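You operate a simulated robot arm through the tools that you are given. There is no shell and no other tool.

The job below is to be done with a simulated two-armed robot. You get a single attempt, and the scene is never put back.

## Task
Lamp on, wipe the dusty display, zero it, pace slider to half.
Fine: use the green pad and put it back. What is to be rubbed or washed off counts as gone when no trace of it is left.

It is judged by the outcome, as a careful person would: the job done as asked, and still so three seconds after it is handed in. It fails if anything else is knocked over, pushed out of place, dropped, spilled or broken.

## Robot
Two 7-joint arms with fingered hands on one trunk that stands fixed in place. Base frame: the origin is at the foot of the trunk, x ahead of it, y to its left, z up. Readings come in mm, rad, newtons and seconds.
The left shoulder is at [42, 174, 1121], the right one opposite. With the tool pointing down near the work surface each hand reaches from about 300 to 720 mm from the base axis, measured 20 degrees to its own side. Payload 3.8 kg a hand.
Tool frame (each hand has its own): the origin (TCP) lies between the finger pads and is the grasp point; the fingertips stand 26 mm ahead of it; z points along the fingers, y is the line along which they close. Largest opening 132 mm; the body of the gripper starts 73 mm behind the TCP. The gripper is a hand of 3 fingers: y runs from the thumb to the fingers, the wrist lies at [0, 0, -224] in the tool frame, and closing takes about 1.5 s.
Orientation is that of the tool frame in the base frame, as [roll, pitch, yaw] about the fixed x, y, z axes, in that order (R = Rz(yaw) Ry(pitch) Rx(roll)). With the fingers straight down and closing along the base's y, the tool's x points along the base's -x, its y along +y and its z along -z.

## Interface
- The arms move only by the tool servo_tool. It takes "left_increments", "right_increments" or both (then of equal length, played together; a hand with none holds still); each is a list of rows, each a list of 6 numbers: the shift along the tool's x, y, z in mm, then the turn, a rotation vector about the tool's x, y, z in rad. In form: [[dx, dy, dz, rx, ry, rz], ...]. A call has 1 to 20 rows; each row shifts and turns the commanded pose from where the row before left it, along the tool's axes as they then stand. "left_grip" and "right_grip" are, for a hand that has rows, the finger opening in mm, from 0 to 132, set as the call begins (left out, the last holds). Rows are played at 5 a second. More than 50 mm and 0.15 rad between two rows, or a gripper value outside its range, and nothing of the call is played. A pose out of reach is approached as far as the arm can. The call stops where the force on the tool passes 40 N (or 10 N more than at its start, if that is more) or the arm is blocked; 0.2 s more then pass. Each finger travels about 108 mm/s and halts on what it meets, pressing with about 31 N; the grip force reading is that of the motor and also rises with nothing between the fingers. The clock runs only during rows and for 0.2 s after the last one: add rows that do not move to give the fingers time. The reply holds the time, the measured pose of the TCP, the force on the tool along the base axes, the opening and the grip force, in the units named above and with some noise, with the torque about the TCP (base axes, N m) and any sound that the robot's microphone picked up.
- Cameras (640 x 400 px; columns grow to the right, rows downward): "scene" is now at [164.4, 40.7, 1073.6]; the picture's right is [0.57, -0.82, 0.00], its down [0.32, 0.22, -0.92] and it looks along [0.75, 0.53, 0.39] (base axes); focal length 214 px, centre (320, 200). "left" rides on the left gripper at [-62, 3, -92] in its tool frame; the picture's right is [-0.05, -1.00, 0.00], its down [0.83, -0.04, -0.56] and it looks along [0.55, -0.03, 0.83] (tool axes); focal length 230 px, centre (320, 200). "right" rides on the right gripper at [62, 3, -92] in its tool frame; the picture's right is [-0.05, 1.00, 0.00], its down [-0.83, -0.04, -0.56] and it looks along [-0.55, -0.03, 0.83] (tool axes); focal length 230 px, centre (320, 200). There is no depth. A picture from a camera that has moved, and an enlarged one, comes with that camera's place and axes in the base frame and with its lens.
- grab_frame(camera): a new picture of that camera. It takes no simulated time.
- slide_trunk(by): slides the trunk up (or, below 0, down) by that many mm; the arms and the scene camera ride with it, the base frame stays. It gives what a move gives, with no picture.
- set_fingers(finger1, finger2, thumb_bend, hand): sets how far each is bent, from 0 (flat) to 1 (curled in); at 0.3 the hand is open as for a grip, at 0.7 the pads meet at the TCP. One left out holds its place. A second passes; each finger stops where it meets its share of the squeeze, and holds until it gets a number again. A gripper value or a shape takes the hand back. It gives what a move gives, with no picture; readings hold the bend of each and the force on the fingers (four entries, about 0 where the hand has none), thumb and palm.
- preshape(shape, hand): the hand has 3 fingers and takes this shape, open, in about a second: jaw (thumb against the fingers, like two jaws); tri (thumb and two fingers); tip (a fingertip pinch); poke (one finger out to press); point (the index stretched); flat (the hand flat); cup (the hand cupped); fist (a fist). The gripper value then closes the fingers along that shape, each until it touches; the sizes above hold for jaw. It gives what a move gives, with no picture.
- aim_head(pan, tilt): turns the head with the scene camera to pan (to the left, within 1.047 rad either way) and tilt (down, from -0.506 to 1.204), counted from straight ahead of the robot. It gives what a move gives.
- zoom(camera, box): a new picture of the part [left, top, right, bottom] of that camera's present view, enlarged. It takes no simulated time.
- close_job(): hands the job in; it is judged then, once.

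Nothing tells you positions but the pictures and the camera data. Unless the task says otherwise, let go and move clear before handing in.

The tools are called after "Call:" as a command line: name --argument value ..., lists and objects as JSON in quotes. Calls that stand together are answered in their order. servo_tool: Moves the arms, as the interface text tells. Its arguments: {"type":"object","properties":{"left_increments":{"type":"array","items":{"type":"array","items":{"type":"number"}}},"left_grip":{"type":"number"},"right_increments":{"type":"array","items":{"type":"array","items":{"type":"number"}}},"right_grip":{"type":"number"}},"required":[]} The other tools are called the same way: slide_trunk (by) slides the trunk up or down; preshape (shape, hand) gives the hand a shape; set_fingers (finger1, finger2, thumb_bend, hand) moves the fingers one by one; aim_head (pan, tilt) turns the head that bears the scene camera; grab_frame (camera) takes a picture; zoom (camera, box) takes an enlarged picture of a part of a camera's view; close_job () hands the job in.

At the start:

```text
clock: 0.0
left_tool_pos: [290.4, 391.7, 1252.9]
left_ee_rot: [-3.14, 0.0, 3.141]
left_force: [-0.3, 0.4, -0.2]
left_torque: [-0.02, -0.02, 0.03]
left_gripper_width: 132.0
left_grip_force: 0.0
left_shape: jaw
left_bend: [0.3, 0.3, 0.3]
left_finger forces: [0.1, 0.1, 0.1, 0.0, 0.0, 0.0]
right_tool_pos: [299.5, 55.0, 1253.2]
right_ee_rot: [-3.141, 0.0, -3.14]
right_force: [0.2, -0.3, 0.3]
right_torque: [0.0, 0.03, 0.01]
right_gripper_width: 132.0
right_grip_force: 0.0
right_shape: jaw
right_bend: [0.3, 0.3, 0.3]
right_finger forces: [0.1, 0.0, 0.0, 0.0, 0.0, 0.1]
trunk travel left (down, up): [-425.0, 57.0]
head pan, tilt: [0.611, -0.403]
```

scene: 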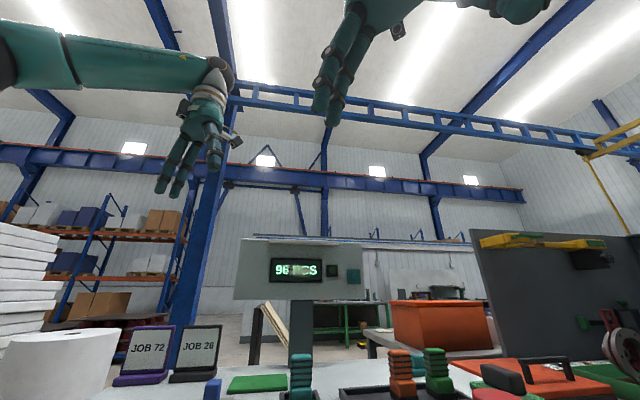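
right: 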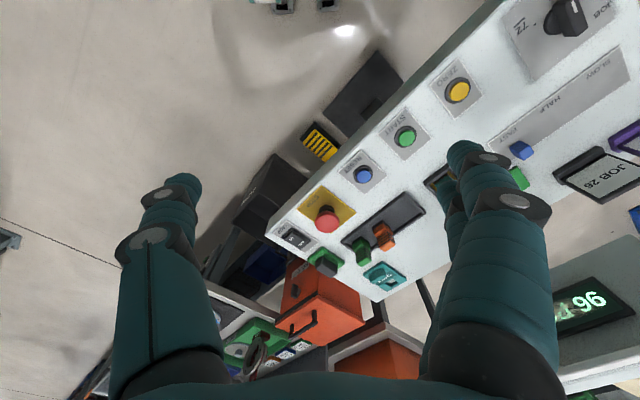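
left: 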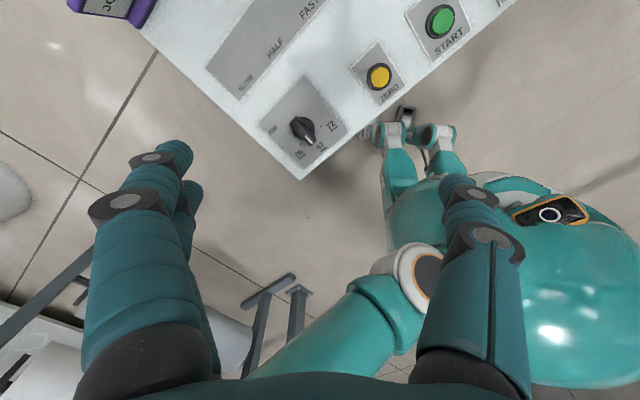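

I see a control panel with buttons, a slider and a display reading "96 PCS", and the head is tilted upwards. I'll tilt the head down to view the panel first.

Call:
aim_head --pan 0.3 --tilt 0.6

```text
clock: 1.3
left_tool_pos: [291.5, 392.0, 1252.3]
left_ee_rot: [-3.141, 0.0, -3.141]
left_force: [0.0, -0.4, -0.4]
left_torque: [0.0, -0.06, 0.02]
left_gripper_width: 132.1
left_grip_force: 0.0
left_shape: jaw
left_bend: [0.3, 0.3, 0.3]
left_finger forces: [0.0, 0.1, 0.1, 0.1, 0.0, 0.1]
right_tool_pos: [300.1, 55.1, 1252.3]
right_ee_rot: [-3.141, 0.0, 3.141]
right_force: [0.5, 0.7, 0.6]
right_torque: [-0.02, 0.01, -0.04]
right_gripper_width: 131.9
right_grip_force: 0.0
right_shape: jaw
right_bend: [0.3, 0.3, 0.3]
right_finger forces: [0.0, 0.0, 0.0, 0.1, 0.1, 0.0]
trunk travel left (down, up): [-425.0, 57.0]
head pan, tilt: [0.3, 0.6]
```

The head has moved; now I look at the panel.

Call:
grab_frame --camera "scene"

Call:
grab_frame --camera "right"

Call:
grab_frame --camera "left"

```text
taken
camera scene: at [189.0, 25.1, 985.2], right [0.3, -0.96, 0.0], down [-0.54, -0.17, -0.83], along [0.79, 0.24, -0.56], focal length 214 px, centre (320, 200)
```

scene: 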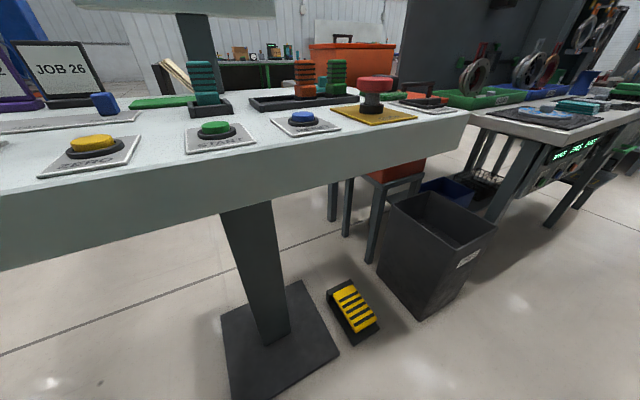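

```text
taken
camera right: at [236.5, 57.4, 1344.2], right [0.05, 1.0, 0.0], down [0.83, -0.04, 0.56], along [0.55, -0.03, -0.83], focal length 230 px, centre (320, 200)
```

right: 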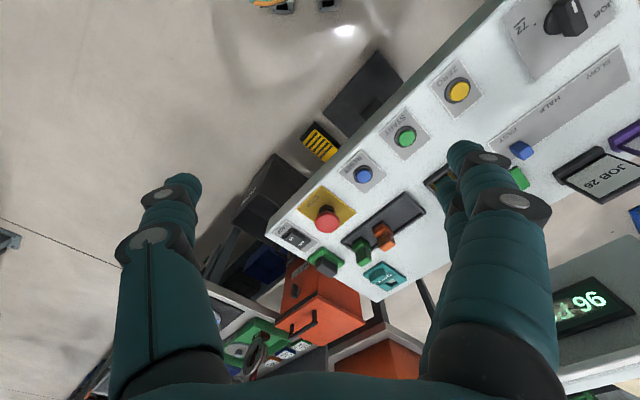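

```text
taken
camera left: at [352.1, 394.6, 1344.8], right [0.05, -1.0, 0.0], down [-0.83, -0.04, 0.56], along [-0.55, -0.03, -0.83], focal length 230 px, centre (320, 200)
```

left: 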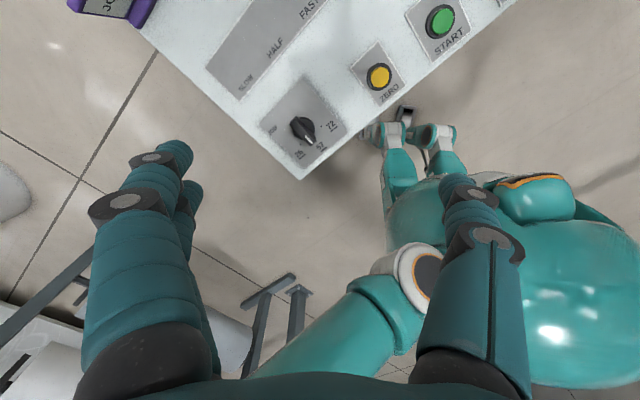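

The panel has yellow ZERO, green START, blue, red stop and a switch near its far right end, and the pace slider at left. I'll raise the trunk and look over the panel from higher up.

Call:
slide_trunk --by 57

Call:
aim_head --pan 0.7 --tilt 0.3

Call:
grab_frame --camera "scene"

Call:
aim_head --pan 0.1 --tilt 0.3

Call:
grab_frame --camera "scene"

```text
clock: 2.2
left_tool_pos: [291.8, 393.3, 1308.4]
left_ee_rot: [-3.14, -0.003, 3.142]
left_force: [0.9, -1.1, 0.1]
left_torque: [-0.04, 0.01, 0.03]
left_gripper_width: 132.0
left_grip_force: 0.1
left_shape: jaw
left_bend: [0.3, 0.3, 0.3]
left_finger forces: [0.0, 0.1, 0.0, 0.1, 0.1, 0.0]
right_tool_pos: [300.2, 55.2, 1308.3]
right_ee_rot: [3.141, -0.001, 3.141]
right_force: [-0.2, 0.1, -0.7]
right_torque: [-0.01, 0.01, -0.02]
right_gripper_width: 131.7
right_grip_force: 0.1
right_shape: jaw
right_bend: [0.3, 0.3, 0.3]
right_finger forces: [0.0, 0.0, 0.0, 0.1, 0.1, 0.0]
trunk travel left (down, up): [-482.0, 0.0]
head pan, tilt: [0.3, 0.6]
```

```text
clock: 3.1
left_tool_pos: [291.5, 392.0, 1309.5]
left_ee_rot: [3.141, 0.001, -3.141]
left_force: [0.0, 0.3, 0.1]
left_torque: [-0.01, 0.0, -0.01]
left_gripper_width: 131.9
left_grip_force: 0.0
left_shape: jaw
left_bend: [0.3, 0.3, 0.3]
left_finger forces: [0.0, 0.0, 0.0, 0.1, 0.0, 0.0]
right_tool_pos: [299.0, 54.6, 1307.8]
right_ee_rot: [-3.141, 0.001, -3.141]
right_force: [0.5, 0.2, -0.1]
right_torque: [0.01, 0.01, 0.01]
right_gripper_width: 131.7
right_grip_force: 0.0
right_shape: jaw
right_bend: [0.3, 0.3, 0.3]
right_finger forces: [0.0, 0.1, 0.0, 0.0, 0.0, 0.0]
trunk travel left (down, up): [-482.0, 0.0]
head pan, tilt: [0.7, 0.3]
```

```text
taken
camera scene: at [181.3, 58.9, 1091.6], right [0.64, -0.77, 0.0], down [-0.23, -0.19, -0.96], along [0.73, 0.61, -0.3], focal length 214 px, centre (320, 200)
```

scene: 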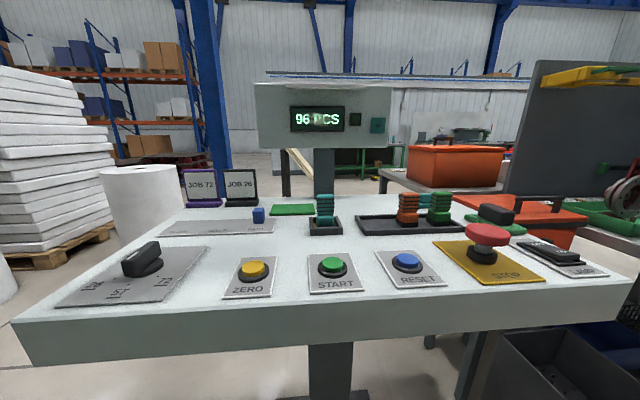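

```text
clock: 4.1
left_tool_pos: [292.6, 392.1, 1309.4]
left_ee_rot: [3.141, -0.001, 3.141]
left_force: [0.0, -0.2, -0.9]
left_torque: [-0.01, -0.02, 0.05]
left_gripper_width: 132.0
left_grip_force: 0.1
left_shape: jaw
left_bend: [0.3, 0.3, 0.3]
left_finger forces: [0.0, 0.0, 0.1, 0.0, 0.0, 0.0]
right_tool_pos: [298.4, 56.0, 1308.4]
right_ee_rot: [-3.141, -0.001, 3.141]
right_force: [0.2, -0.1, 0.2]
right_torque: [-0.02, 0.0, 0.02]
right_gripper_width: 132.0
right_grip_force: 0.1
right_shape: jaw
right_bend: [0.3, 0.3, 0.3]
right_finger forces: [0.0, 0.1, 0.0, 0.0, 0.1, 0.1]
trunk travel left (down, up): [-482.0, 0.0]
head pan, tilt: [0.099, 0.3]
```

```text
taken
camera scene: at [202.9, 8.3, 1091.6], right [0.1, -0.99, 0.0], down [-0.29, -0.03, -0.96], along [0.95, 0.1, -0.3], focal length 214 px, centre (320, 200)
```

scene: 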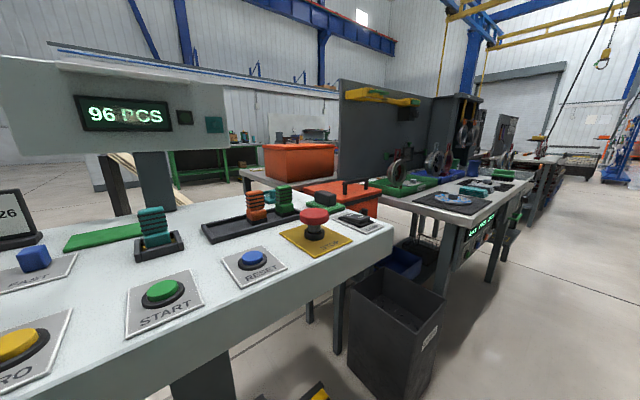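

The display stands on a post behind the panel. There are several green things (a flat strip, a ribbed one in a tray, one with a black handle), so I'll zoom in to tell them apart.

Call:
aim_head --pan 0.6 --tilt 0.4

Call:
zoom --camera "scene" --box '[240, 150, 440, 275]'

Call:
zoom --camera "scene" --box '[400, 130, 640, 280]'

Call:
zoom --camera "scene" --box '[260, 30, 440, 142]'

Call:
zoom --camera "scene" --box '[40, 130, 300, 292]'

```text
clock: 5.0
left_tool_pos: [290.5, 392.7, 1308.6]
left_ee_rot: [3.14, 0.0, -3.14]
left_force: [0.1, 0.4, 0.1]
left_torque: [0.03, 0.0, -0.01]
left_gripper_width: 132.0
left_grip_force: 0.0
left_shape: jaw
left_bend: [0.3, 0.3, 0.3]
left_finger forces: [0.0, 0.0, 0.0, 0.0, 0.0, 0.0]
right_tool_pos: [297.9, 55.1, 1309.7]
right_ee_rot: [3.141, 0.001, 3.141]
right_force: [-1.0, -0.5, 0.1]
right_torque: [-0.01, 0.0, -0.02]
right_gripper_width: 131.9
right_grip_force: 0.2
right_shape: jaw
right_bend: [0.3, 0.3, 0.3]
right_finger forces: [0.0, 0.0, 0.0, 0.0, 0.1, 0.1]
trunk travel left (down, up): [-482.0, 0.0]
head pan, tilt: [0.6, 0.4]
```

```text
3.20 times, centred on (340, 212) of scene
camera zoom: at [186.6, 51.2, 1082.3], right [0.56, -0.83, 0.0], down [-0.32, -0.22, -0.92], along [0.76, 0.52, -0.39], focal length 686 px, centre (256, 160)
```

zoom: 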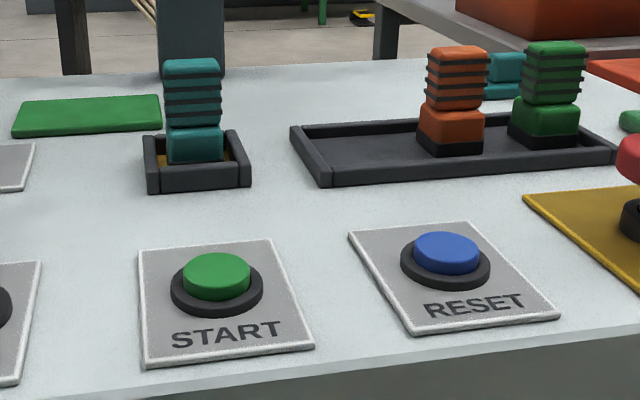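

```text
2.67 times, centred on (520, 205) of scene
camera zoom: at [186.6, 51.2, 1082.3], right [0.56, -0.83, 0.0], down [-0.32, -0.22, -0.92], along [0.76, 0.52, -0.39], focal length 572 px, centre (-213, 187)
```

zoom: 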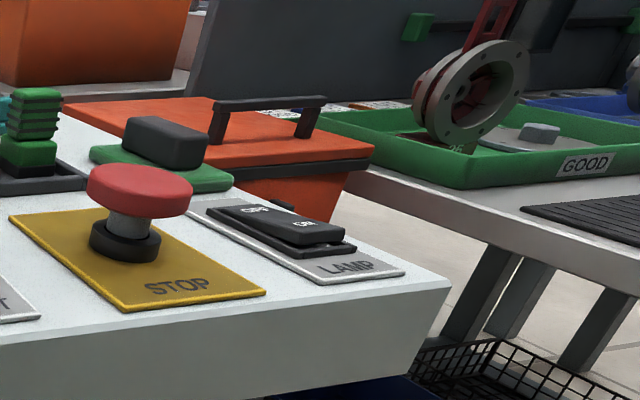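

```text
3.56 times, centred on (350, 86) of scene
camera zoom: at [186.6, 51.2, 1082.3], right [0.56, -0.83, 0.0], down [-0.32, -0.22, -0.92], along [0.76, 0.52, -0.39], focal length 763 px, centre (213, 605)
```

zoom: 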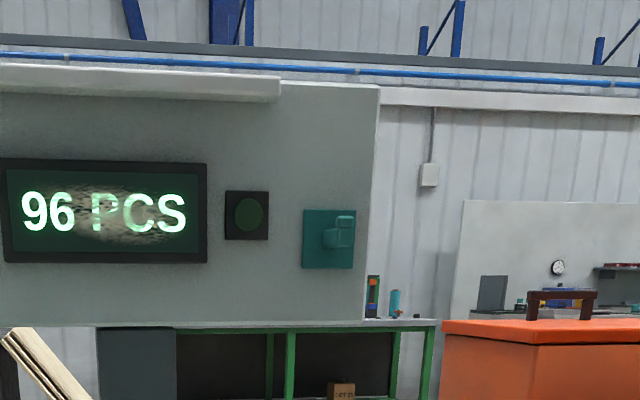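

```text
2.46 times, centred on (170, 211) of scene
camera zoom: at [186.6, 51.2, 1082.3], right [0.56, -0.83, 0.0], down [-0.32, -0.22, -0.92], along [0.76, 0.52, -0.39], focal length 528 px, centre (689, 173)
```

zoom: 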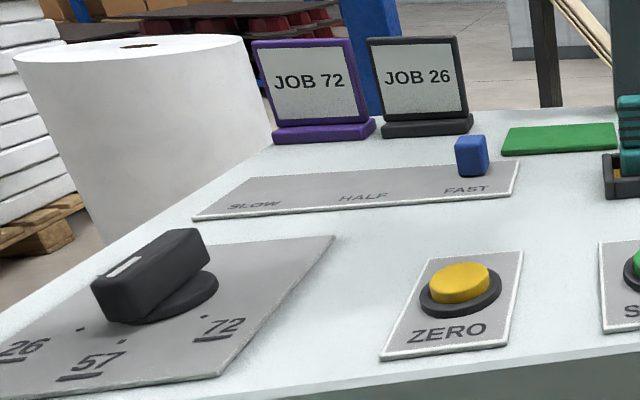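

Labels are readable: LAMP rocker at far right, ZERO yellow, PACE slider with SLOW/HALF/FAST. I need a closer look at the green and teal pads, from the right wrist camera.

Call:
zoom --camera "right" --box '[260, 160, 460, 320]'

Call:
zoom --camera "right" --box '[440, 100, 640, 240]'

Call:
zoom --camera "scene" --box '[370, 150, 530, 250]'

```text
2.50 times, centred on (360, 240) of right
camera zoom: at [236.5, 57.4, 1400.8], right [0.05, 1.0, 0.0], down [0.83, -0.04, 0.56], along [0.55, -0.03, -0.83], focal length 575 px, centre (220, 100)
```

zoom: 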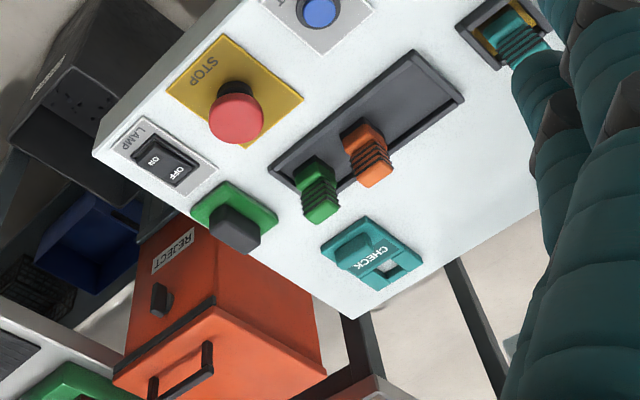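

```text
2.86 times, centred on (540, 170) of right
camera zoom: at [236.5, 57.4, 1400.8], right [0.05, 1.0, 0.0], down [0.83, -0.04, 0.56], along [0.55, -0.03, -0.83], focal length 657 px, centre (-309, 286)
```

zoom: 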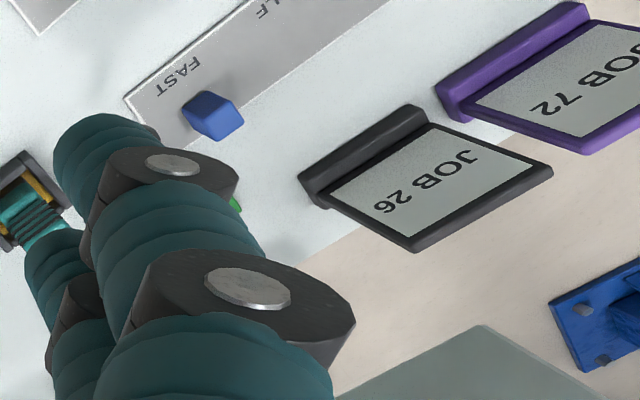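

```text
4.00 times, centred on (450, 200) of scene
camera zoom: at [186.6, 51.2, 1082.3], right [0.56, -0.83, 0.0], down [-0.32, -0.22, -0.92], along [0.76, 0.52, -0.39], focal length 858 px, centre (-200, 200)
```

zoom: 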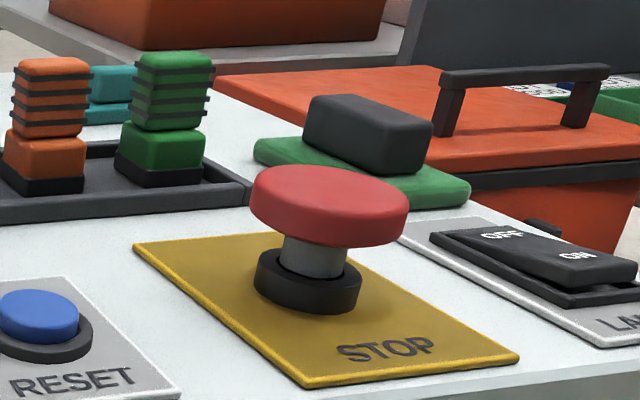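

I take the panel top to be near z≈895 with its front edge running at 45° from about (105,425) to (637,-108), and the display roughly at (640,455,1130). Next I'll move the right hand forward for a closer look at the handled green pad, the flat green piece and the LAMP rocker.

Call:
servo_tool --right_increments '[[-50, 0, 0, 0, 0, 0], [-50, 0, 0, 0, 0, 0], [-40, 0, 20, 0, 0, 0], [0, 0, 0, 0, 0, 0]]'

Call:
grab_frame --camera "right"

Call:
zoom --camera "right" --box '[220, 80, 420, 240]'

```text
clock: 6.0
left_tool_pos: [289.8, 392.4, 1310.1]
left_ee_rot: [3.141, 0.003, -3.142]
left_force: [-0.5, -0.7, 0.7]
left_torque: [0.02, -0.01, 0.03]
left_gripper_width: 132.1
left_grip_force: 0.0
left_shape: jaw
left_bend: [0.3, 0.3, 0.3]
left_finger forces: [0.1, 0.1, 0.0, 0.0, 0.1, 0.0]
right_tool_pos: [438.1, 52.8, 1289.6]
right_ee_rot: [-3.141, 0.002, -3.141]
right_force: [-0.3, 0.3, 0.1]
right_torque: [0.01, -0.03, 0.03]
right_gripper_width: 132.0
right_grip_force: 0.1
right_shape: jaw
right_bend: [0.3, 0.3, 0.3]
right_finger forces: [0.1, 0.0, 0.0, 0.0, 0.1, 0.0]
trunk travel left (down, up): [-482.0, 0.0]
head pan, tilt: [0.6, 0.4]
```

```text
taken
camera right: at [376.2, 55.8, 1381.5], right [0.05, 1.0, 0.0], down [0.83, -0.04, 0.56], along [0.56, -0.03, -0.83], focal length 230 px, centre (320, 200)
```

right: 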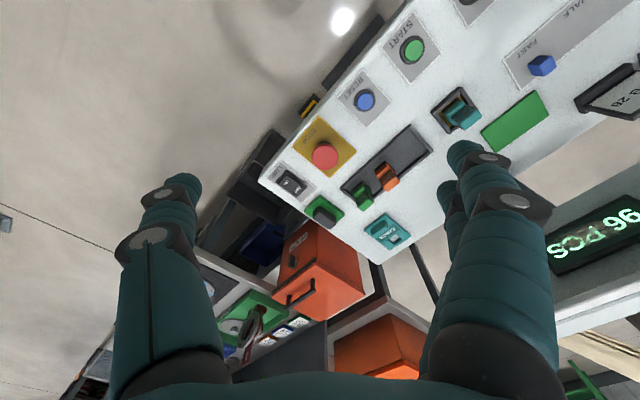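

```text
2.50 times, centred on (320, 160) of right
camera zoom: at [376.2, 55.8, 1381.5], right [0.05, 1.0, 0.0], down [0.83, -0.04, 0.56], along [0.56, -0.03, -0.83], focal length 575 px, centre (320, 300)
```

zoom: 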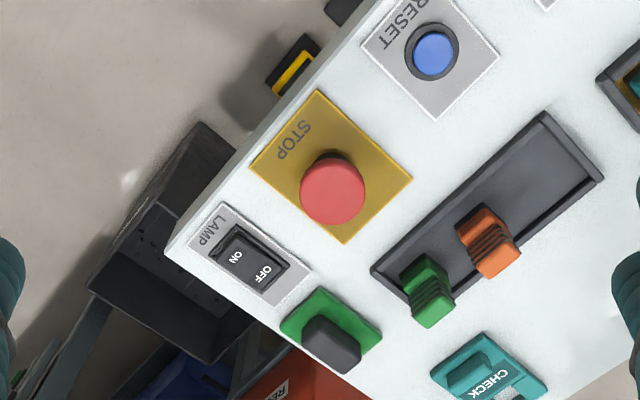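

The pad with the black handle sits by the LAMP rocker; I'll zoom onto it and the flat green strip.

Call:
zoom --camera "right" --box '[420, 50, 600, 170]'

Call:
zoom --camera "right" --box '[260, 150, 380, 240]'

Call:
zoom --camera "scene" --box '[230, 160, 330, 222]'

```text
3.33 times, centred on (510, 110) of right
camera zoom: at [376.2, 55.8, 1381.5], right [0.05, 1.0, 0.0], down [0.83, -0.04, 0.56], along [0.56, -0.03, -0.83], focal length 767 px, centre (-313, 500)
```

zoom: 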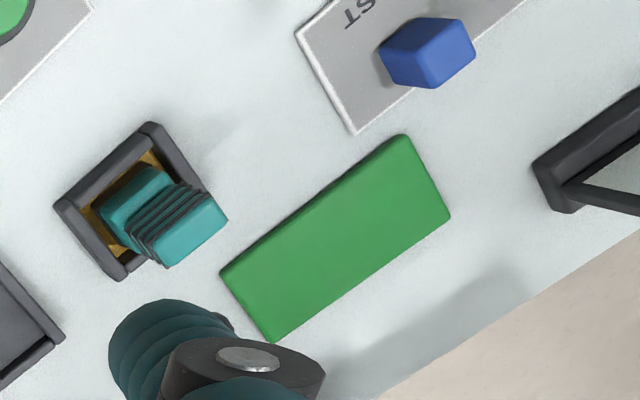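

```text
4.44 times, centred on (320, 195) of right
camera zoom: at [376.2, 55.8, 1381.5], right [0.05, 1.0, 0.0], down [0.83, -0.04, 0.56], along [0.56, -0.03, -0.83], focal length 1022 px, centre (320, 222)
```

zoom: 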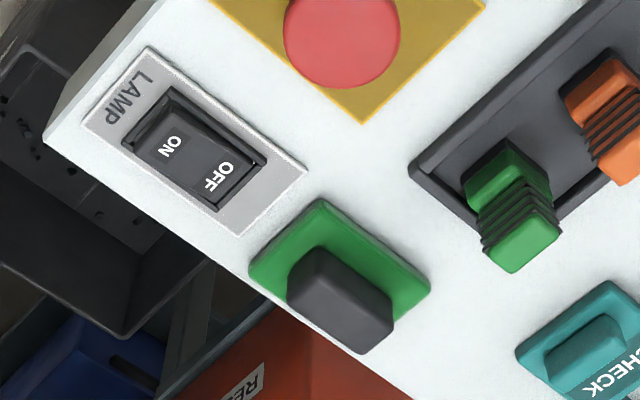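

```text
6.40 times, centred on (280, 191) of scene
camera zoom: at [186.0, 51.2, 1082.5], right [0.56, -0.83, 0.0], down [-0.32, -0.22, -0.92], along [0.76, 0.52, -0.39], focal length 1373 px, centre (576, 258)
```

zoom: 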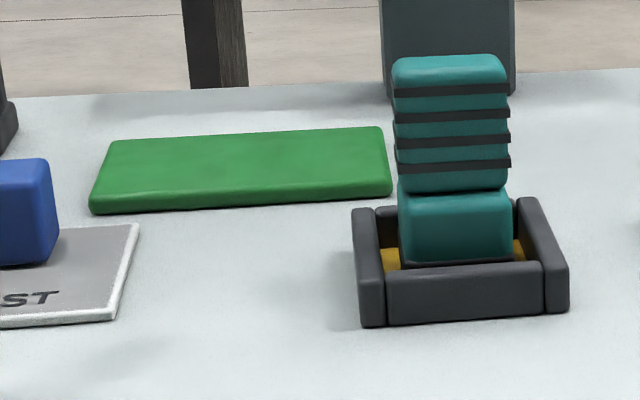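

I'm taking the handled green block (black grip on green pad, around (735,45)) as the green pad, and the LAMP rocker at about (645,-30) with ON toward the front edge. First I'll shape the right hand to poke and see where the fingertip is.

Call:
preshape --hand "right" --shape "poke"

Call:
grab_frame --camera "right"

Call:
aim_head --pan -0.1 --tilt -0.1

Call:
grab_frame --camera "scene"

```text
clock: 6.9
left_tool_pos: [290.9, 391.9, 1309.6]
left_ee_rot: [3.141, 0.0, -3.141]
left_force: [0.5, 0.2, 0.8]
left_torque: [0.0, -0.02, 0.0]
left_gripper_width: 132.0
left_grip_force: 0.0
left_shape: jaw
left_bend: [0.3, 0.3, 0.3]
left_finger forces: [0.0, 0.1, 0.0, 0.0, 0.0, 0.1]
right_tool_pos: [440.0, 52.3, 1289.3]
right_ee_rot: [-3.141, 0.0, 3.141]
right_force: [0.9, -0.2, 0.6]
right_torque: [0.03, -0.01, 0.01]
right_gripper_width: 0.1
right_grip_force: 0.0
right_shape: poke
right_bend: [1.0, 1.0, 0.45]
right_finger forces: [0.0, 0.1, 0.1, 0.0, 0.1, 0.0]
trunk travel left (down, up): [-482.0, 0.0]
head pan, tilt: [0.6, 0.4]
```

```text
taken
camera right: at [376.8, 55.9, 1381.1], right [0.05, 1.0, 0.0], down [0.83, -0.04, 0.56], along [0.55, -0.03, -0.83], focal length 230 px, centre (320, 200)
```

right: 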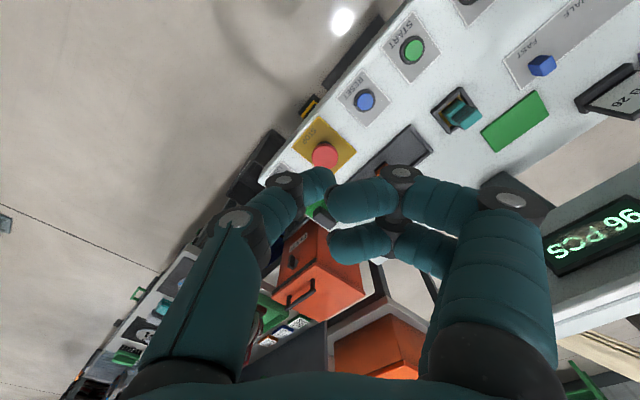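

```text
clock: 8.0
left_tool_pos: [292.2, 392.3, 1309.0]
left_ee_rot: [-3.141, 0.0, -3.141]
left_force: [0.7, 0.1, 0.2]
left_torque: [0.02, -0.03, -0.03]
left_gripper_width: 131.9
left_grip_force: 0.1
left_shape: jaw
left_bend: [0.3, 0.3, 0.3]
left_finger forces: [0.0, 0.0, 0.0, 0.0, 0.1, 0.0]
right_tool_pos: [438.8, 53.2, 1289.6]
right_ee_rot: [3.141, 0.0, 3.141]
right_force: [0.7, -0.5, 0.1]
right_torque: [-0.02, 0.0, 0.01]
right_gripper_width: 0.1
right_grip_force: 0.2
right_shape: poke
right_bend: [1.0, 1.0, 0.45]
right_finger forces: [0.0, 0.0, 0.0, 0.0, 0.0, 0.0]
trunk travel left (down, up): [-482.0, 0.0]
head pan, tilt: [-0.099, -0.099]
```

```text
taken
camera scene: at [196.8, -9.7, 1128.1], right [-0.1, -1.0, 0.0], down [0.1, -0.01, -1.0], along [0.99, -0.1, 0.1], focal length 214 px, centre (320, 200)
```

scene: 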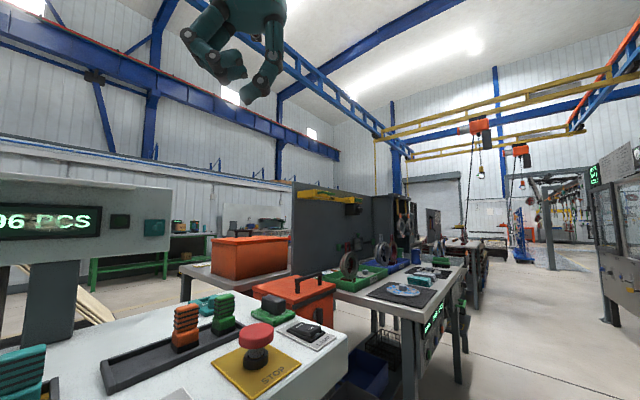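

The poke shape leaves the thumb as the poker, which is awkward. I'll try "point" and look at it.

Call:
preshape --hand "right" --shape "point"

Call:
grab_frame --camera "right"

Call:
aim_head --pan 0.0 --tilt -0.45

Call:
grab_frame --camera "scene"

```text
clock: 8.9
left_tool_pos: [293.0, 392.7, 1309.4]
left_ee_rot: [3.141, -0.001, -3.141]
left_force: [-0.3, 0.7, 0.4]
left_torque: [0.02, 0.02, -0.01]
left_gripper_width: 131.7
left_grip_force: 0.1
left_shape: jaw
left_bend: [0.3, 0.3, 0.3]
left_finger forces: [0.1, 0.0, 0.0, 0.0, 0.0, 0.0]
right_tool_pos: [439.4, 54.1, 1289.0]
right_ee_rot: [-3.14, -0.002, -3.14]
right_force: [1.2, 0.2, -1.0]
right_torque: [-0.01, -0.02, 0.03]
right_gripper_width: 0.1
right_grip_force: 0.1
right_shape: point
right_bend: [0.24, 1.0, 0.48]
right_finger forces: [0.1, 0.0, 0.0, 0.0, 0.1, 0.0]
trunk travel left (down, up): [-482.0, 0.0]
head pan, tilt: [-0.099, -0.099]
```

```text
taken
camera right: at [376.7, 55.9, 1381.2], right [0.05, 1.0, 0.0], down [0.83, -0.04, 0.56], along [0.55, -0.03, -0.83], focal length 230 px, centre (320, 200)
```

right: 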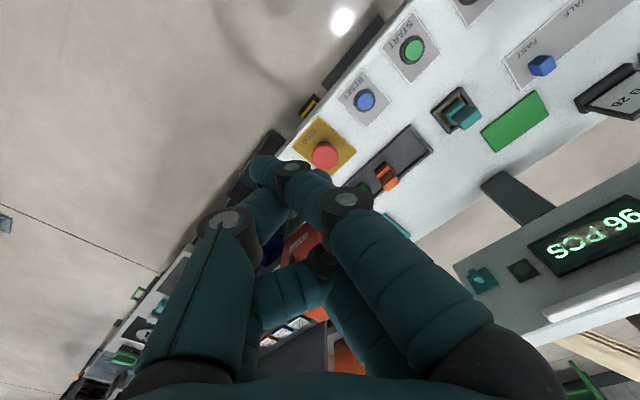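

```text
clock: 9.7
left_tool_pos: [291.3, 392.6, 1309.5]
left_ee_rot: [-3.141, 0.0, -3.141]
left_force: [0.1, -0.1, -0.1]
left_torque: [0.0, -0.02, -0.01]
left_gripper_width: 131.7
left_grip_force: 0.1
left_shape: jaw
left_bend: [0.3, 0.3, 0.3]
left_finger forces: [0.0, 0.0, 0.0, 0.0, 0.0, 0.1]
right_tool_pos: [437.9, 53.8, 1289.3]
right_ee_rot: [3.141, 0.0, -3.141]
right_force: [-0.1, -0.9, -0.8]
right_torque: [-0.03, 0.0, 0.01]
right_gripper_width: 0.0
right_grip_force: 0.1
right_shape: point
right_bend: [0.24, 1.0, 0.48]
right_finger forces: [0.0, 0.1, 0.0, 0.0, 0.0, 0.0]
trunk travel left (down, up): [-482.0, 0.0]
head pan, tilt: [0.0, -0.45]
```

```text
taken
camera scene: at [180.3, -1.1, 1155.9], right [0.0, -1.0, 0.0], down [0.43, 0.0, -0.9], along [0.9, 0.0, 0.43], focal length 214 px, centre (320, 200)
```

scene: 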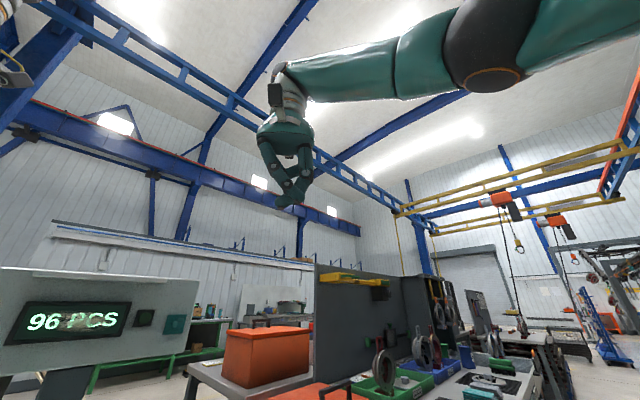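

I'll try a thumb-index pinch with the other finger curled, which should give a compact poker at the TCP.

Call:
preshape --hand "right" --shape "jaw"

Call:
set_fingers --hand "right" --finger1 0.7 --finger2 1.0 --thumb_bend 0.7

Call:
grab_frame --camera "right"

Call:
zoom --camera "scene" --box '[200, 50, 380, 230]'

```text
clock: 10.6
left_tool_pos: [291.7, 391.7, 1308.1]
left_ee_rot: [3.141, -0.001, -3.14]
left_force: [0.2, -0.3, -0.1]
left_torque: [0.01, -0.04, 0.0]
left_gripper_width: 132.1
left_grip_force: 0.0
left_shape: jaw
left_bend: [0.3, 0.3, 0.3]
left_finger forces: [0.1, 0.1, 0.1, 0.1, 0.0, 0.0]
right_tool_pos: [439.7, 53.4, 1289.1]
right_ee_rot: [3.141, 0.0, -3.141]
right_force: [0.2, 0.3, -0.9]
right_torque: [0.02, 0.01, 0.03]
right_gripper_width: 94.7
right_grip_force: 0.0
right_shape: jaw
right_bend: [0.3, 0.77, 0.31]
right_finger forces: [0.0, 0.0, 0.1, 0.0, 0.0, 0.1]
trunk travel left (down, up): [-482.0, 0.0]
head pan, tilt: [0.0, -0.45]
```

```text
clock: 11.6
left_tool_pos: [290.9, 391.2, 1309.5]
left_ee_rot: [3.141, 0.002, -3.142]
left_force: [0.1, 0.7, -0.1]
left_torque: [-0.02, 0.0, -0.02]
left_gripper_width: 131.8
left_grip_force: 0.0
left_shape: jaw
left_bend: [0.3, 0.3, 0.3]
left_finger forces: [0.0, 0.0, 0.0, 0.0, 0.0, 0.0]
right_tool_pos: [439.7, 53.7, 1289.7]
right_ee_rot: [-3.14, 0.002, 3.141]
right_force: [-0.8, 0.4, -0.2]
right_torque: [-0.02, -0.04, 0.02]
right_gripper_width: 0.8
right_grip_force: 0.1
right_shape: fingers
right_bend: [0.69, 0.93, 0.7]
right_finger forces: [0.0, 0.0, 0.1, 0.0, 0.0, 0.1]
trunk travel left (down, up): [-482.0, 0.0]
head pan, tilt: [0.0, -0.45]
```

```text
taken
camera right: at [376.8, 55.9, 1381.2], right [0.05, 1.0, 0.0], down [0.83, -0.04, 0.56], along [0.55, -0.03, -0.83], focal length 230 px, centre (320, 200)
```

right: 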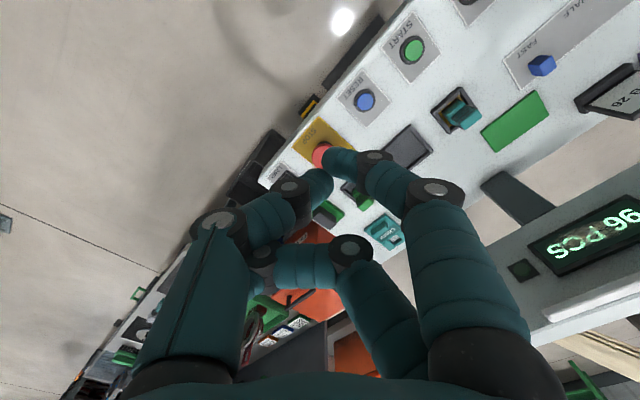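

```text
2.22 times, centred on (290, 140) of scene
camera zoom: at [180.2, -1.1, 1156.0], right [0.0, -1.0, 0.0], down [0.44, 0.0, -0.9], along [0.9, 0.0, 0.44], focal length 477 px, centre (387, 333)
```

zoom: 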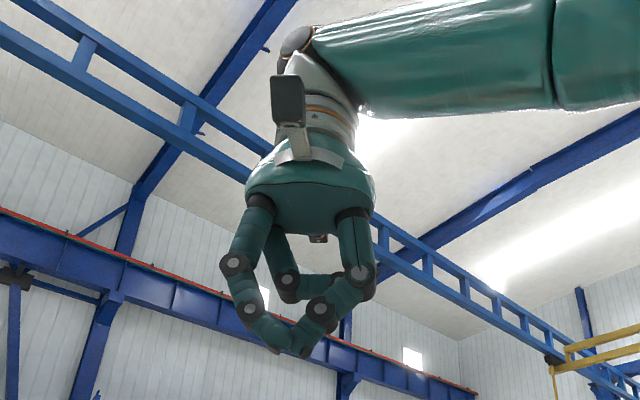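

The pinched thumb and index tips sit near the tool axis, just ahead of the TCP, which is a good poker. I'll bring the right hand above the LAMP rocker, stopping high to check.

Call:
servo_tool --right_increments '[[-30, -15, 0, 0, 0, 0], [-30, -15, 0, 0, 0, 0], [-30, -15, 20, 0, 0, 0], [-30, -15, 40, 0, 0, 0], [-25, -15, 40, 0, 0, 0], [-25, -12, 40, 0, 0, 0], [-20, -12, 40, 0, 0, 0], [0, 0, 40, 0, 0, 0], [0, 0, 30, 0, 0, 0], [0, 0, 0, 0, 0, 0]]'

Call:
grab_frame --camera "right"

Call:
aim_head --pan -0.05 --tilt 0.3

Call:
grab_frame --camera "scene"

```text
refused: row 4 steps farther than a row can; nothing moved
```

```text
taken
camera right: at [376.8, 55.9, 1381.2], right [0.05, 1.0, 0.0], down [0.83, -0.04, 0.56], along [0.55, -0.03, -0.83], focal length 230 px, centre (320, 200)
```

right: 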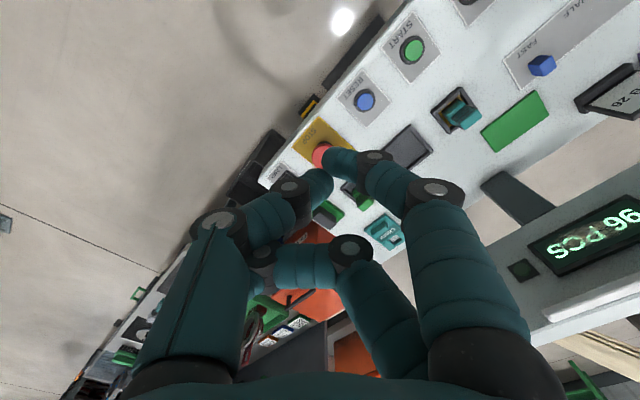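

```text
clock: 12.7
left_tool_pos: [290.9, 392.2, 1309.0]
left_ee_rot: [3.141, -0.001, -3.14]
left_force: [-0.8, -0.4, 0.4]
left_torque: [0.03, -0.01, 0.0]
left_gripper_width: 131.9
left_grip_force: 0.0
left_shape: jaw
left_bend: [0.3, 0.3, 0.3]
left_finger forces: [0.1, 0.0, 0.0, 0.0, 0.0, 0.0]
right_tool_pos: [440.0, 53.2, 1289.3]
right_ee_rot: [3.14, 0.002, -3.141]
right_force: [0.7, 0.1, -0.5]
right_torque: [-0.01, -0.02, -0.01]
right_gripper_width: 1.2
right_grip_force: 0.1
right_shape: fingers
right_bend: [0.69, 0.93, 0.7]
right_finger forces: [0.0, 0.1, 0.0, 0.0, 0.1, 0.0]
trunk travel left (down, up): [-482.0, 0.0]
head pan, tilt: [-0.051, 0.3]
```

```text
taken
camera scene: at [203.3, -5.8, 1091.6], right [-0.05, -1.0, 0.0], down [-0.29, 0.01, -0.96], along [0.95, -0.05, -0.29], focal length 214 px, centre (320, 200)
```

scene: 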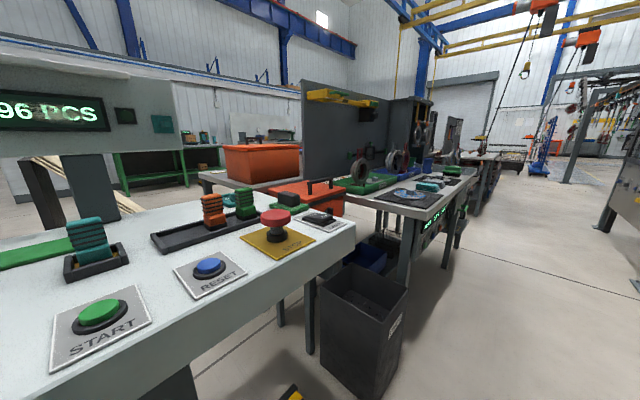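

A row was too long, so nothing moved; I resend with shorter steps.

Call:
servo_tool --right_increments '[[-30, -15, 0, 0, 0, 0], [-30, -15, 0, 0, 0, 0], [-30, -15, 20, 0, 0, 0], [-25, -15, 30, 0, 0, 0], [-25, -15, 35, 0, 0, 0], [-25, -12, 35, 0, 0, 0], [-20, -12, 35, 0, 0, 0], [0, 0, 45, 0, 0, 0], [0, 0, 45, 0, 0, 0], [0, 0, 0, 0, 0, 0]]'

Call:
grab_frame --camera "right"

Call:
grab_frame --camera "scene"

```text
clock: 14.9
left_tool_pos: [290.1, 392.6, 1309.7]
left_ee_rot: [-3.141, 0.001, -3.141]
left_force: [-0.3, 0.6, -0.2]
left_torque: [-0.02, 0.01, 0.01]
left_gripper_width: 132.0
left_grip_force: 0.0
left_shape: jaw
left_bend: [0.3, 0.3, 0.3]
left_finger forces: [0.0, 0.1, 0.1, 0.0, 0.0, 0.0]
right_tool_pos: [612.8, -44.6, 1044.2]
right_ee_rot: [-3.14, 0.002, -3.14]
right_force: [-0.3, 0.6, -0.1]
right_torque: [-0.03, -0.04, 0.01]
right_gripper_width: 1.2
right_grip_force: 0.0
right_shape: fingers
right_bend: [0.69, 0.93, 0.7]
right_finger forces: [0.0, 0.0, 0.0, 0.1, 0.1, 0.0]
right hand out of reach, approached as far as the arm can: row 3, 4, 6, 7, 8, 9
trunk travel left (down, up): [-482.0, 0.0]
head pan, tilt: [-0.051, 0.3]
```

```text
taken
camera right: at [549.0, -43.1, 1136.0], right [0.05, 1.0, 0.0], down [0.83, -0.04, 0.56], along [0.56, -0.03, -0.83], focal length 230 px, centre (320, 200)
```

right: 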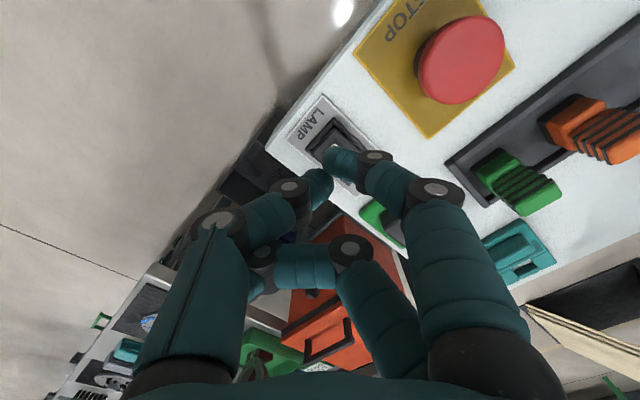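

```text
taken
camera scene: at [202.7, -5.3, 1091.9], right [-0.05, -1.0, 0.0], down [-0.29, 0.01, -0.96], along [0.95, -0.05, -0.3], focal length 214 px, centre (320, 200)
```

scene: 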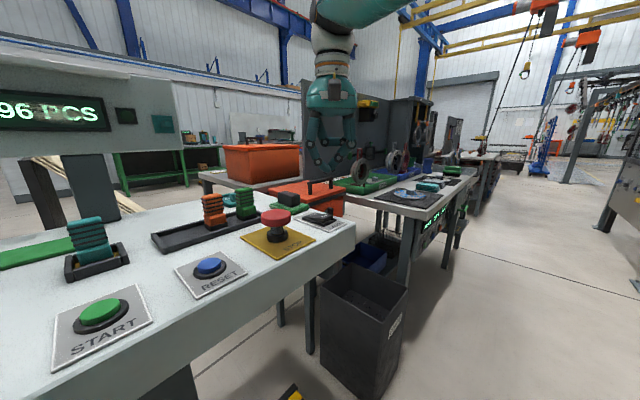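

The straight-down reach ends near x≈613 here, so I'll tilt the right tool forward by about 0.5 rad to gain reach, then look again.

Call:
servo_tool --right_increments '[[0, 0, 0, 0, -0.1, 0], [0, 0, 0, 0, -0.1, 0], [0, 0, 0, 0, -0.1, 0], [0, 0, 0, 0, -0.1, 0], [0, 0, 0, 0, -0.1, 0], [0, 0, 0, 0, 0, 0]]'

Call:
grab_frame --camera "right"

Call:
zoom --camera "scene" --box '[240, 100, 400, 260]'

```text
clock: 16.3
left_tool_pos: [291.0, 392.3, 1308.9]
left_ee_rot: [-3.141, -0.001, 3.141]
left_force: [-0.2, 0.0, -0.2]
left_torque: [-0.02, 0.04, 0.02]
left_gripper_width: 131.7
left_grip_force: 0.1
left_shape: jaw
left_bend: [0.3, 0.3, 0.3]
left_finger forces: [0.0, 0.0, 0.0, 0.0, 0.1, 0.0]
right_tool_pos: [707.1, -8.4, 1056.0]
right_ee_rot: [-3.14, 0.499, 3.141]
right_force: [0.5, 0.4, 0.3]
right_torque: [-0.02, -0.01, 0.01]
right_gripper_width: 0.8
right_grip_force: 0.1
right_shape: fingers
right_bend: [0.69, 0.93, 0.7]
right_finger forces: [0.0, 0.0, 0.0, 0.0, 0.1, 0.0]
right hand out of reach, approached as far as the arm can: row 1, 2, 3, 4, 5
trunk travel left (down, up): [-482.0, 0.0]
head pan, tilt: [-0.051, 0.3]
```

```text
taken
camera right: at [608.2, -6.4, 1106.8], right [0.05, 1.0, 0.02], down [0.46, -0.04, 0.88], along [0.88, -0.03, -0.47], focal length 230 px, centre (320, 200)
```

right: 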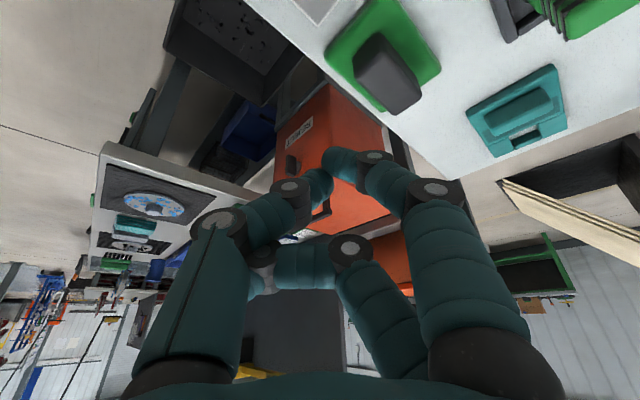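

```text
2.50 times, centred on (320, 180) of scene
camera zoom: at [203.3, -5.9, 1091.6], right [-0.05, -1.0, 0.0], down [-0.3, 0.01, -0.96], along [0.95, -0.05, -0.3], focal length 536 px, centre (320, 250)
```

zoom: 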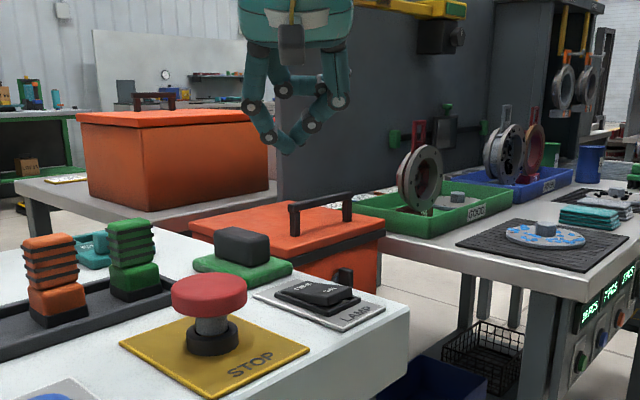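

The hand drifted forward and left while tilting because the wrist stayed put, so the arm seems stretched. I'll pull it back toward the robot and see how it follows.

Call:
servo_tool --right_increments '[[26, -15, -14, 0, 0, 0], [26, -15, -14, 0, 0, 0], [0, 0, 0, 0, 0, 0]]'

```text
clock: 17.1
left_tool_pos: [291.1, 392.4, 1309.1]
left_ee_rot: [-3.14, -0.001, -3.141]
left_force: [0.1, -1.0, 0.2]
left_torque: [-0.01, 0.01, 0.01]
left_gripper_width: 131.9
left_grip_force: 0.0
left_shape: jaw
left_bend: [0.3, 0.3, 0.3]
left_finger forces: [0.0, 0.0, 0.0, 0.0, 0.0, 0.0]
right_tool_pos: [708.2, -11.2, 1057.9]
right_ee_rot: [-3.141, 0.499, 3.14]
right_force: [0.2, 0.0, 0.5]
right_torque: [0.02, 0.01, 0.01]
right_gripper_width: 0.8
right_grip_force: 0.0
right_shape: fingers
right_bend: [0.69, 0.93, 0.7]
right_finger forces: [0.0, 0.0, 0.0, 0.0, 0.0, 0.0]
right hand out of reach, approached as far as the arm can: row 1, 2
trunk travel left (down, up): [-482.0, 0.0]
head pan, tilt: [-0.051, 0.3]
```

The arm did not follow. I'll try retreating up and back.

Call:
servo_tool --right_increments '[[12, 0, -40, 0, 0, 0], [12, 0, -40, 0, 0, 0], [12, 0, -40, 0, 0, 0], [0, 0, 0, 0, 0, 0]]'

```text
clock: 18.1
left_tool_pos: [291.0, 392.0, 1309.8]
left_ee_rot: [-3.141, 0.0, 3.141]
left_force: [0.3, -0.5, -0.3]
left_torque: [0.01, 0.01, 0.01]
left_gripper_width: 132.1
left_grip_force: 0.0
left_shape: jaw
left_bend: [0.3, 0.3, 0.3]
left_finger forces: [0.0, 0.0, 0.0, 0.0, 0.1, 0.0]
right_tool_pos: [681.3, 13.4, 1154.3]
right_ee_rot: [-3.141, 0.499, -3.141]
right_force: [0.1, -0.7, -0.2]
right_torque: [0.0, -0.01, 0.0]
right_gripper_width: 0.9
right_grip_force: 0.1
right_shape: fingers
right_bend: [0.69, 0.93, 0.7]
right_finger forces: [0.0, 0.1, 0.1, 0.0, 0.1, 0.1]
right hand out of reach, approached as far as the arm can: row 1, 2, 3
trunk travel left (down, up): [-482.0, 0.0]
head pan, tilt: [-0.051, 0.3]
```

The right arm looks stuck in an awkward configuration. I'll undo the tilt and see whether it recovers toward the commanded pose.

Call:
servo_tool --right_increments '[[0, 0, 0, 0, 0.1, 0], [0, 0, 0, 0, 0.1, 0], [0, 0, 0, 0, 0.1, 0], [0, 0, 0, 0, 0.1, 0], [0, 0, 0, 0, 0.1, 0], [0, 0, 0, 0, 0, 0]]'

```text
clock: 19.5
left_tool_pos: [292.0, 391.1, 1308.8]
left_ee_rot: [-3.141, 0.0, 3.141]
left_force: [0.8, -1.2, -0.5]
left_torque: [0.01, 0.03, 0.02]
left_gripper_width: 132.2
left_grip_force: 0.1
left_shape: jaw
left_bend: [0.3, 0.3, 0.3]
left_finger forces: [0.0, 0.0, 0.0, 0.0, 0.0, 0.0]
right_tool_pos: [598.6, -52.2, 1131.7]
right_ee_rot: [3.141, -0.003, -3.14]
right_force: [-0.7, 0.2, -0.5]
right_torque: [0.02, -0.02, 0.0]
right_gripper_width: 0.7
right_grip_force: 0.0
right_shape: fingers
right_bend: [0.69, 0.93, 0.7]
right_finger forces: [0.1, 0.0, 0.0, 0.1, 0.0, 0.0]
right hand out of reach, approached as far as the arm can: row 1, 2, 3, 4, 5
trunk travel left (down, up): [-482.0, 0.0]
head pan, tilt: [-0.051, 0.3]
```

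Still at full stretch. I'll keep commanding it back toward its earlier place.

Call:
servo_tool --right_increments '[[45, 0, 0, 0, 0, 0], [45, 0, 0, 0, 0, 0], [0, 0, 0, 0, 0, 0], [0, 0, 0, 0, 0, 0]]'

Call:
aim_head --pan -0.3 --tilt -0.3

Call:
grab_frame --camera "scene"

```text
clock: 20.5
left_tool_pos: [290.8, 392.1, 1308.0]
left_ee_rot: [-3.14, -0.001, -3.141]
left_force: [-0.2, -0.1, -0.4]
left_torque: [-0.01, -0.02, 0.02]
left_gripper_width: 131.9
left_grip_force: 0.0
left_shape: jaw
left_bend: [0.3, 0.3, 0.3]
left_finger forces: [0.0, 0.0, 0.1, 0.1, 0.0, 0.1]
right_tool_pos: [509.9, -51.7, 1130.9]
right_ee_rot: [-3.141, -0.001, 3.139]
right_force: [-0.6, 0.8, 0.3]
right_torque: [0.03, -0.01, 0.0]
right_gripper_width: 0.7
right_grip_force: 0.0
right_shape: fingers
right_bend: [0.69, 0.93, 0.7]
right_finger forces: [0.0, 0.1, 0.1, 0.0, 0.0, 0.0]
trunk travel left (down, up): [-482.0, 0.0]
head pan, tilt: [-0.051, 0.3]
```

```text
clock: 21.5
left_tool_pos: [291.7, 392.1, 1308.8]
left_ee_rot: [3.141, 0.0, 3.141]
left_force: [0.2, -0.5, 0.4]
left_torque: [-0.02, 0.01, -0.01]
left_gripper_width: 131.7
left_grip_force: 0.1
left_shape: jaw
left_bend: [0.3, 0.3, 0.3]
left_finger forces: [0.0, 0.0, 0.0, 0.0, 0.1, 0.1]
right_tool_pos: [508.7, -51.5, 1131.6]
right_ee_rot: [3.141, -0.001, -3.141]
right_force: [0.2, -0.5, 0.4]
right_torque: [0.0, -0.02, -0.03]
right_gripper_width: 0.6
right_grip_force: 0.0
right_shape: fingers
right_bend: [0.69, 0.93, 0.7]
right_finger forces: [0.1, 0.0, 0.0, 0.1, 0.0, 0.1]
trunk travel left (down, up): [-482.0, 0.0]
head pan, tilt: [-0.3, -0.3]
```

```text
taken
camera scene: at [185.2, -24.2, 1144.7], right [-0.3, -0.96, 0.0], down [0.28, -0.09, -0.96], along [0.91, -0.28, 0.29], focal length 214 px, centre (320, 200)
```

scene: 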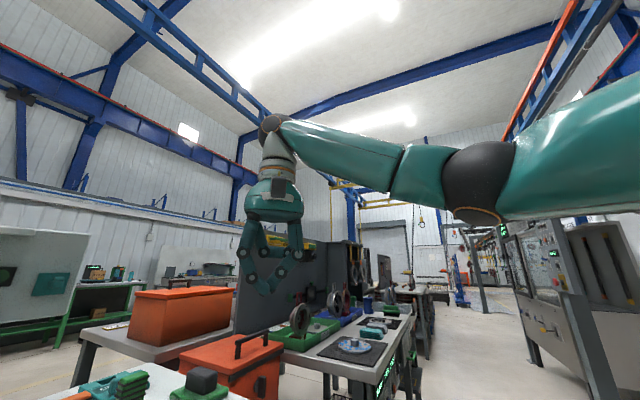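

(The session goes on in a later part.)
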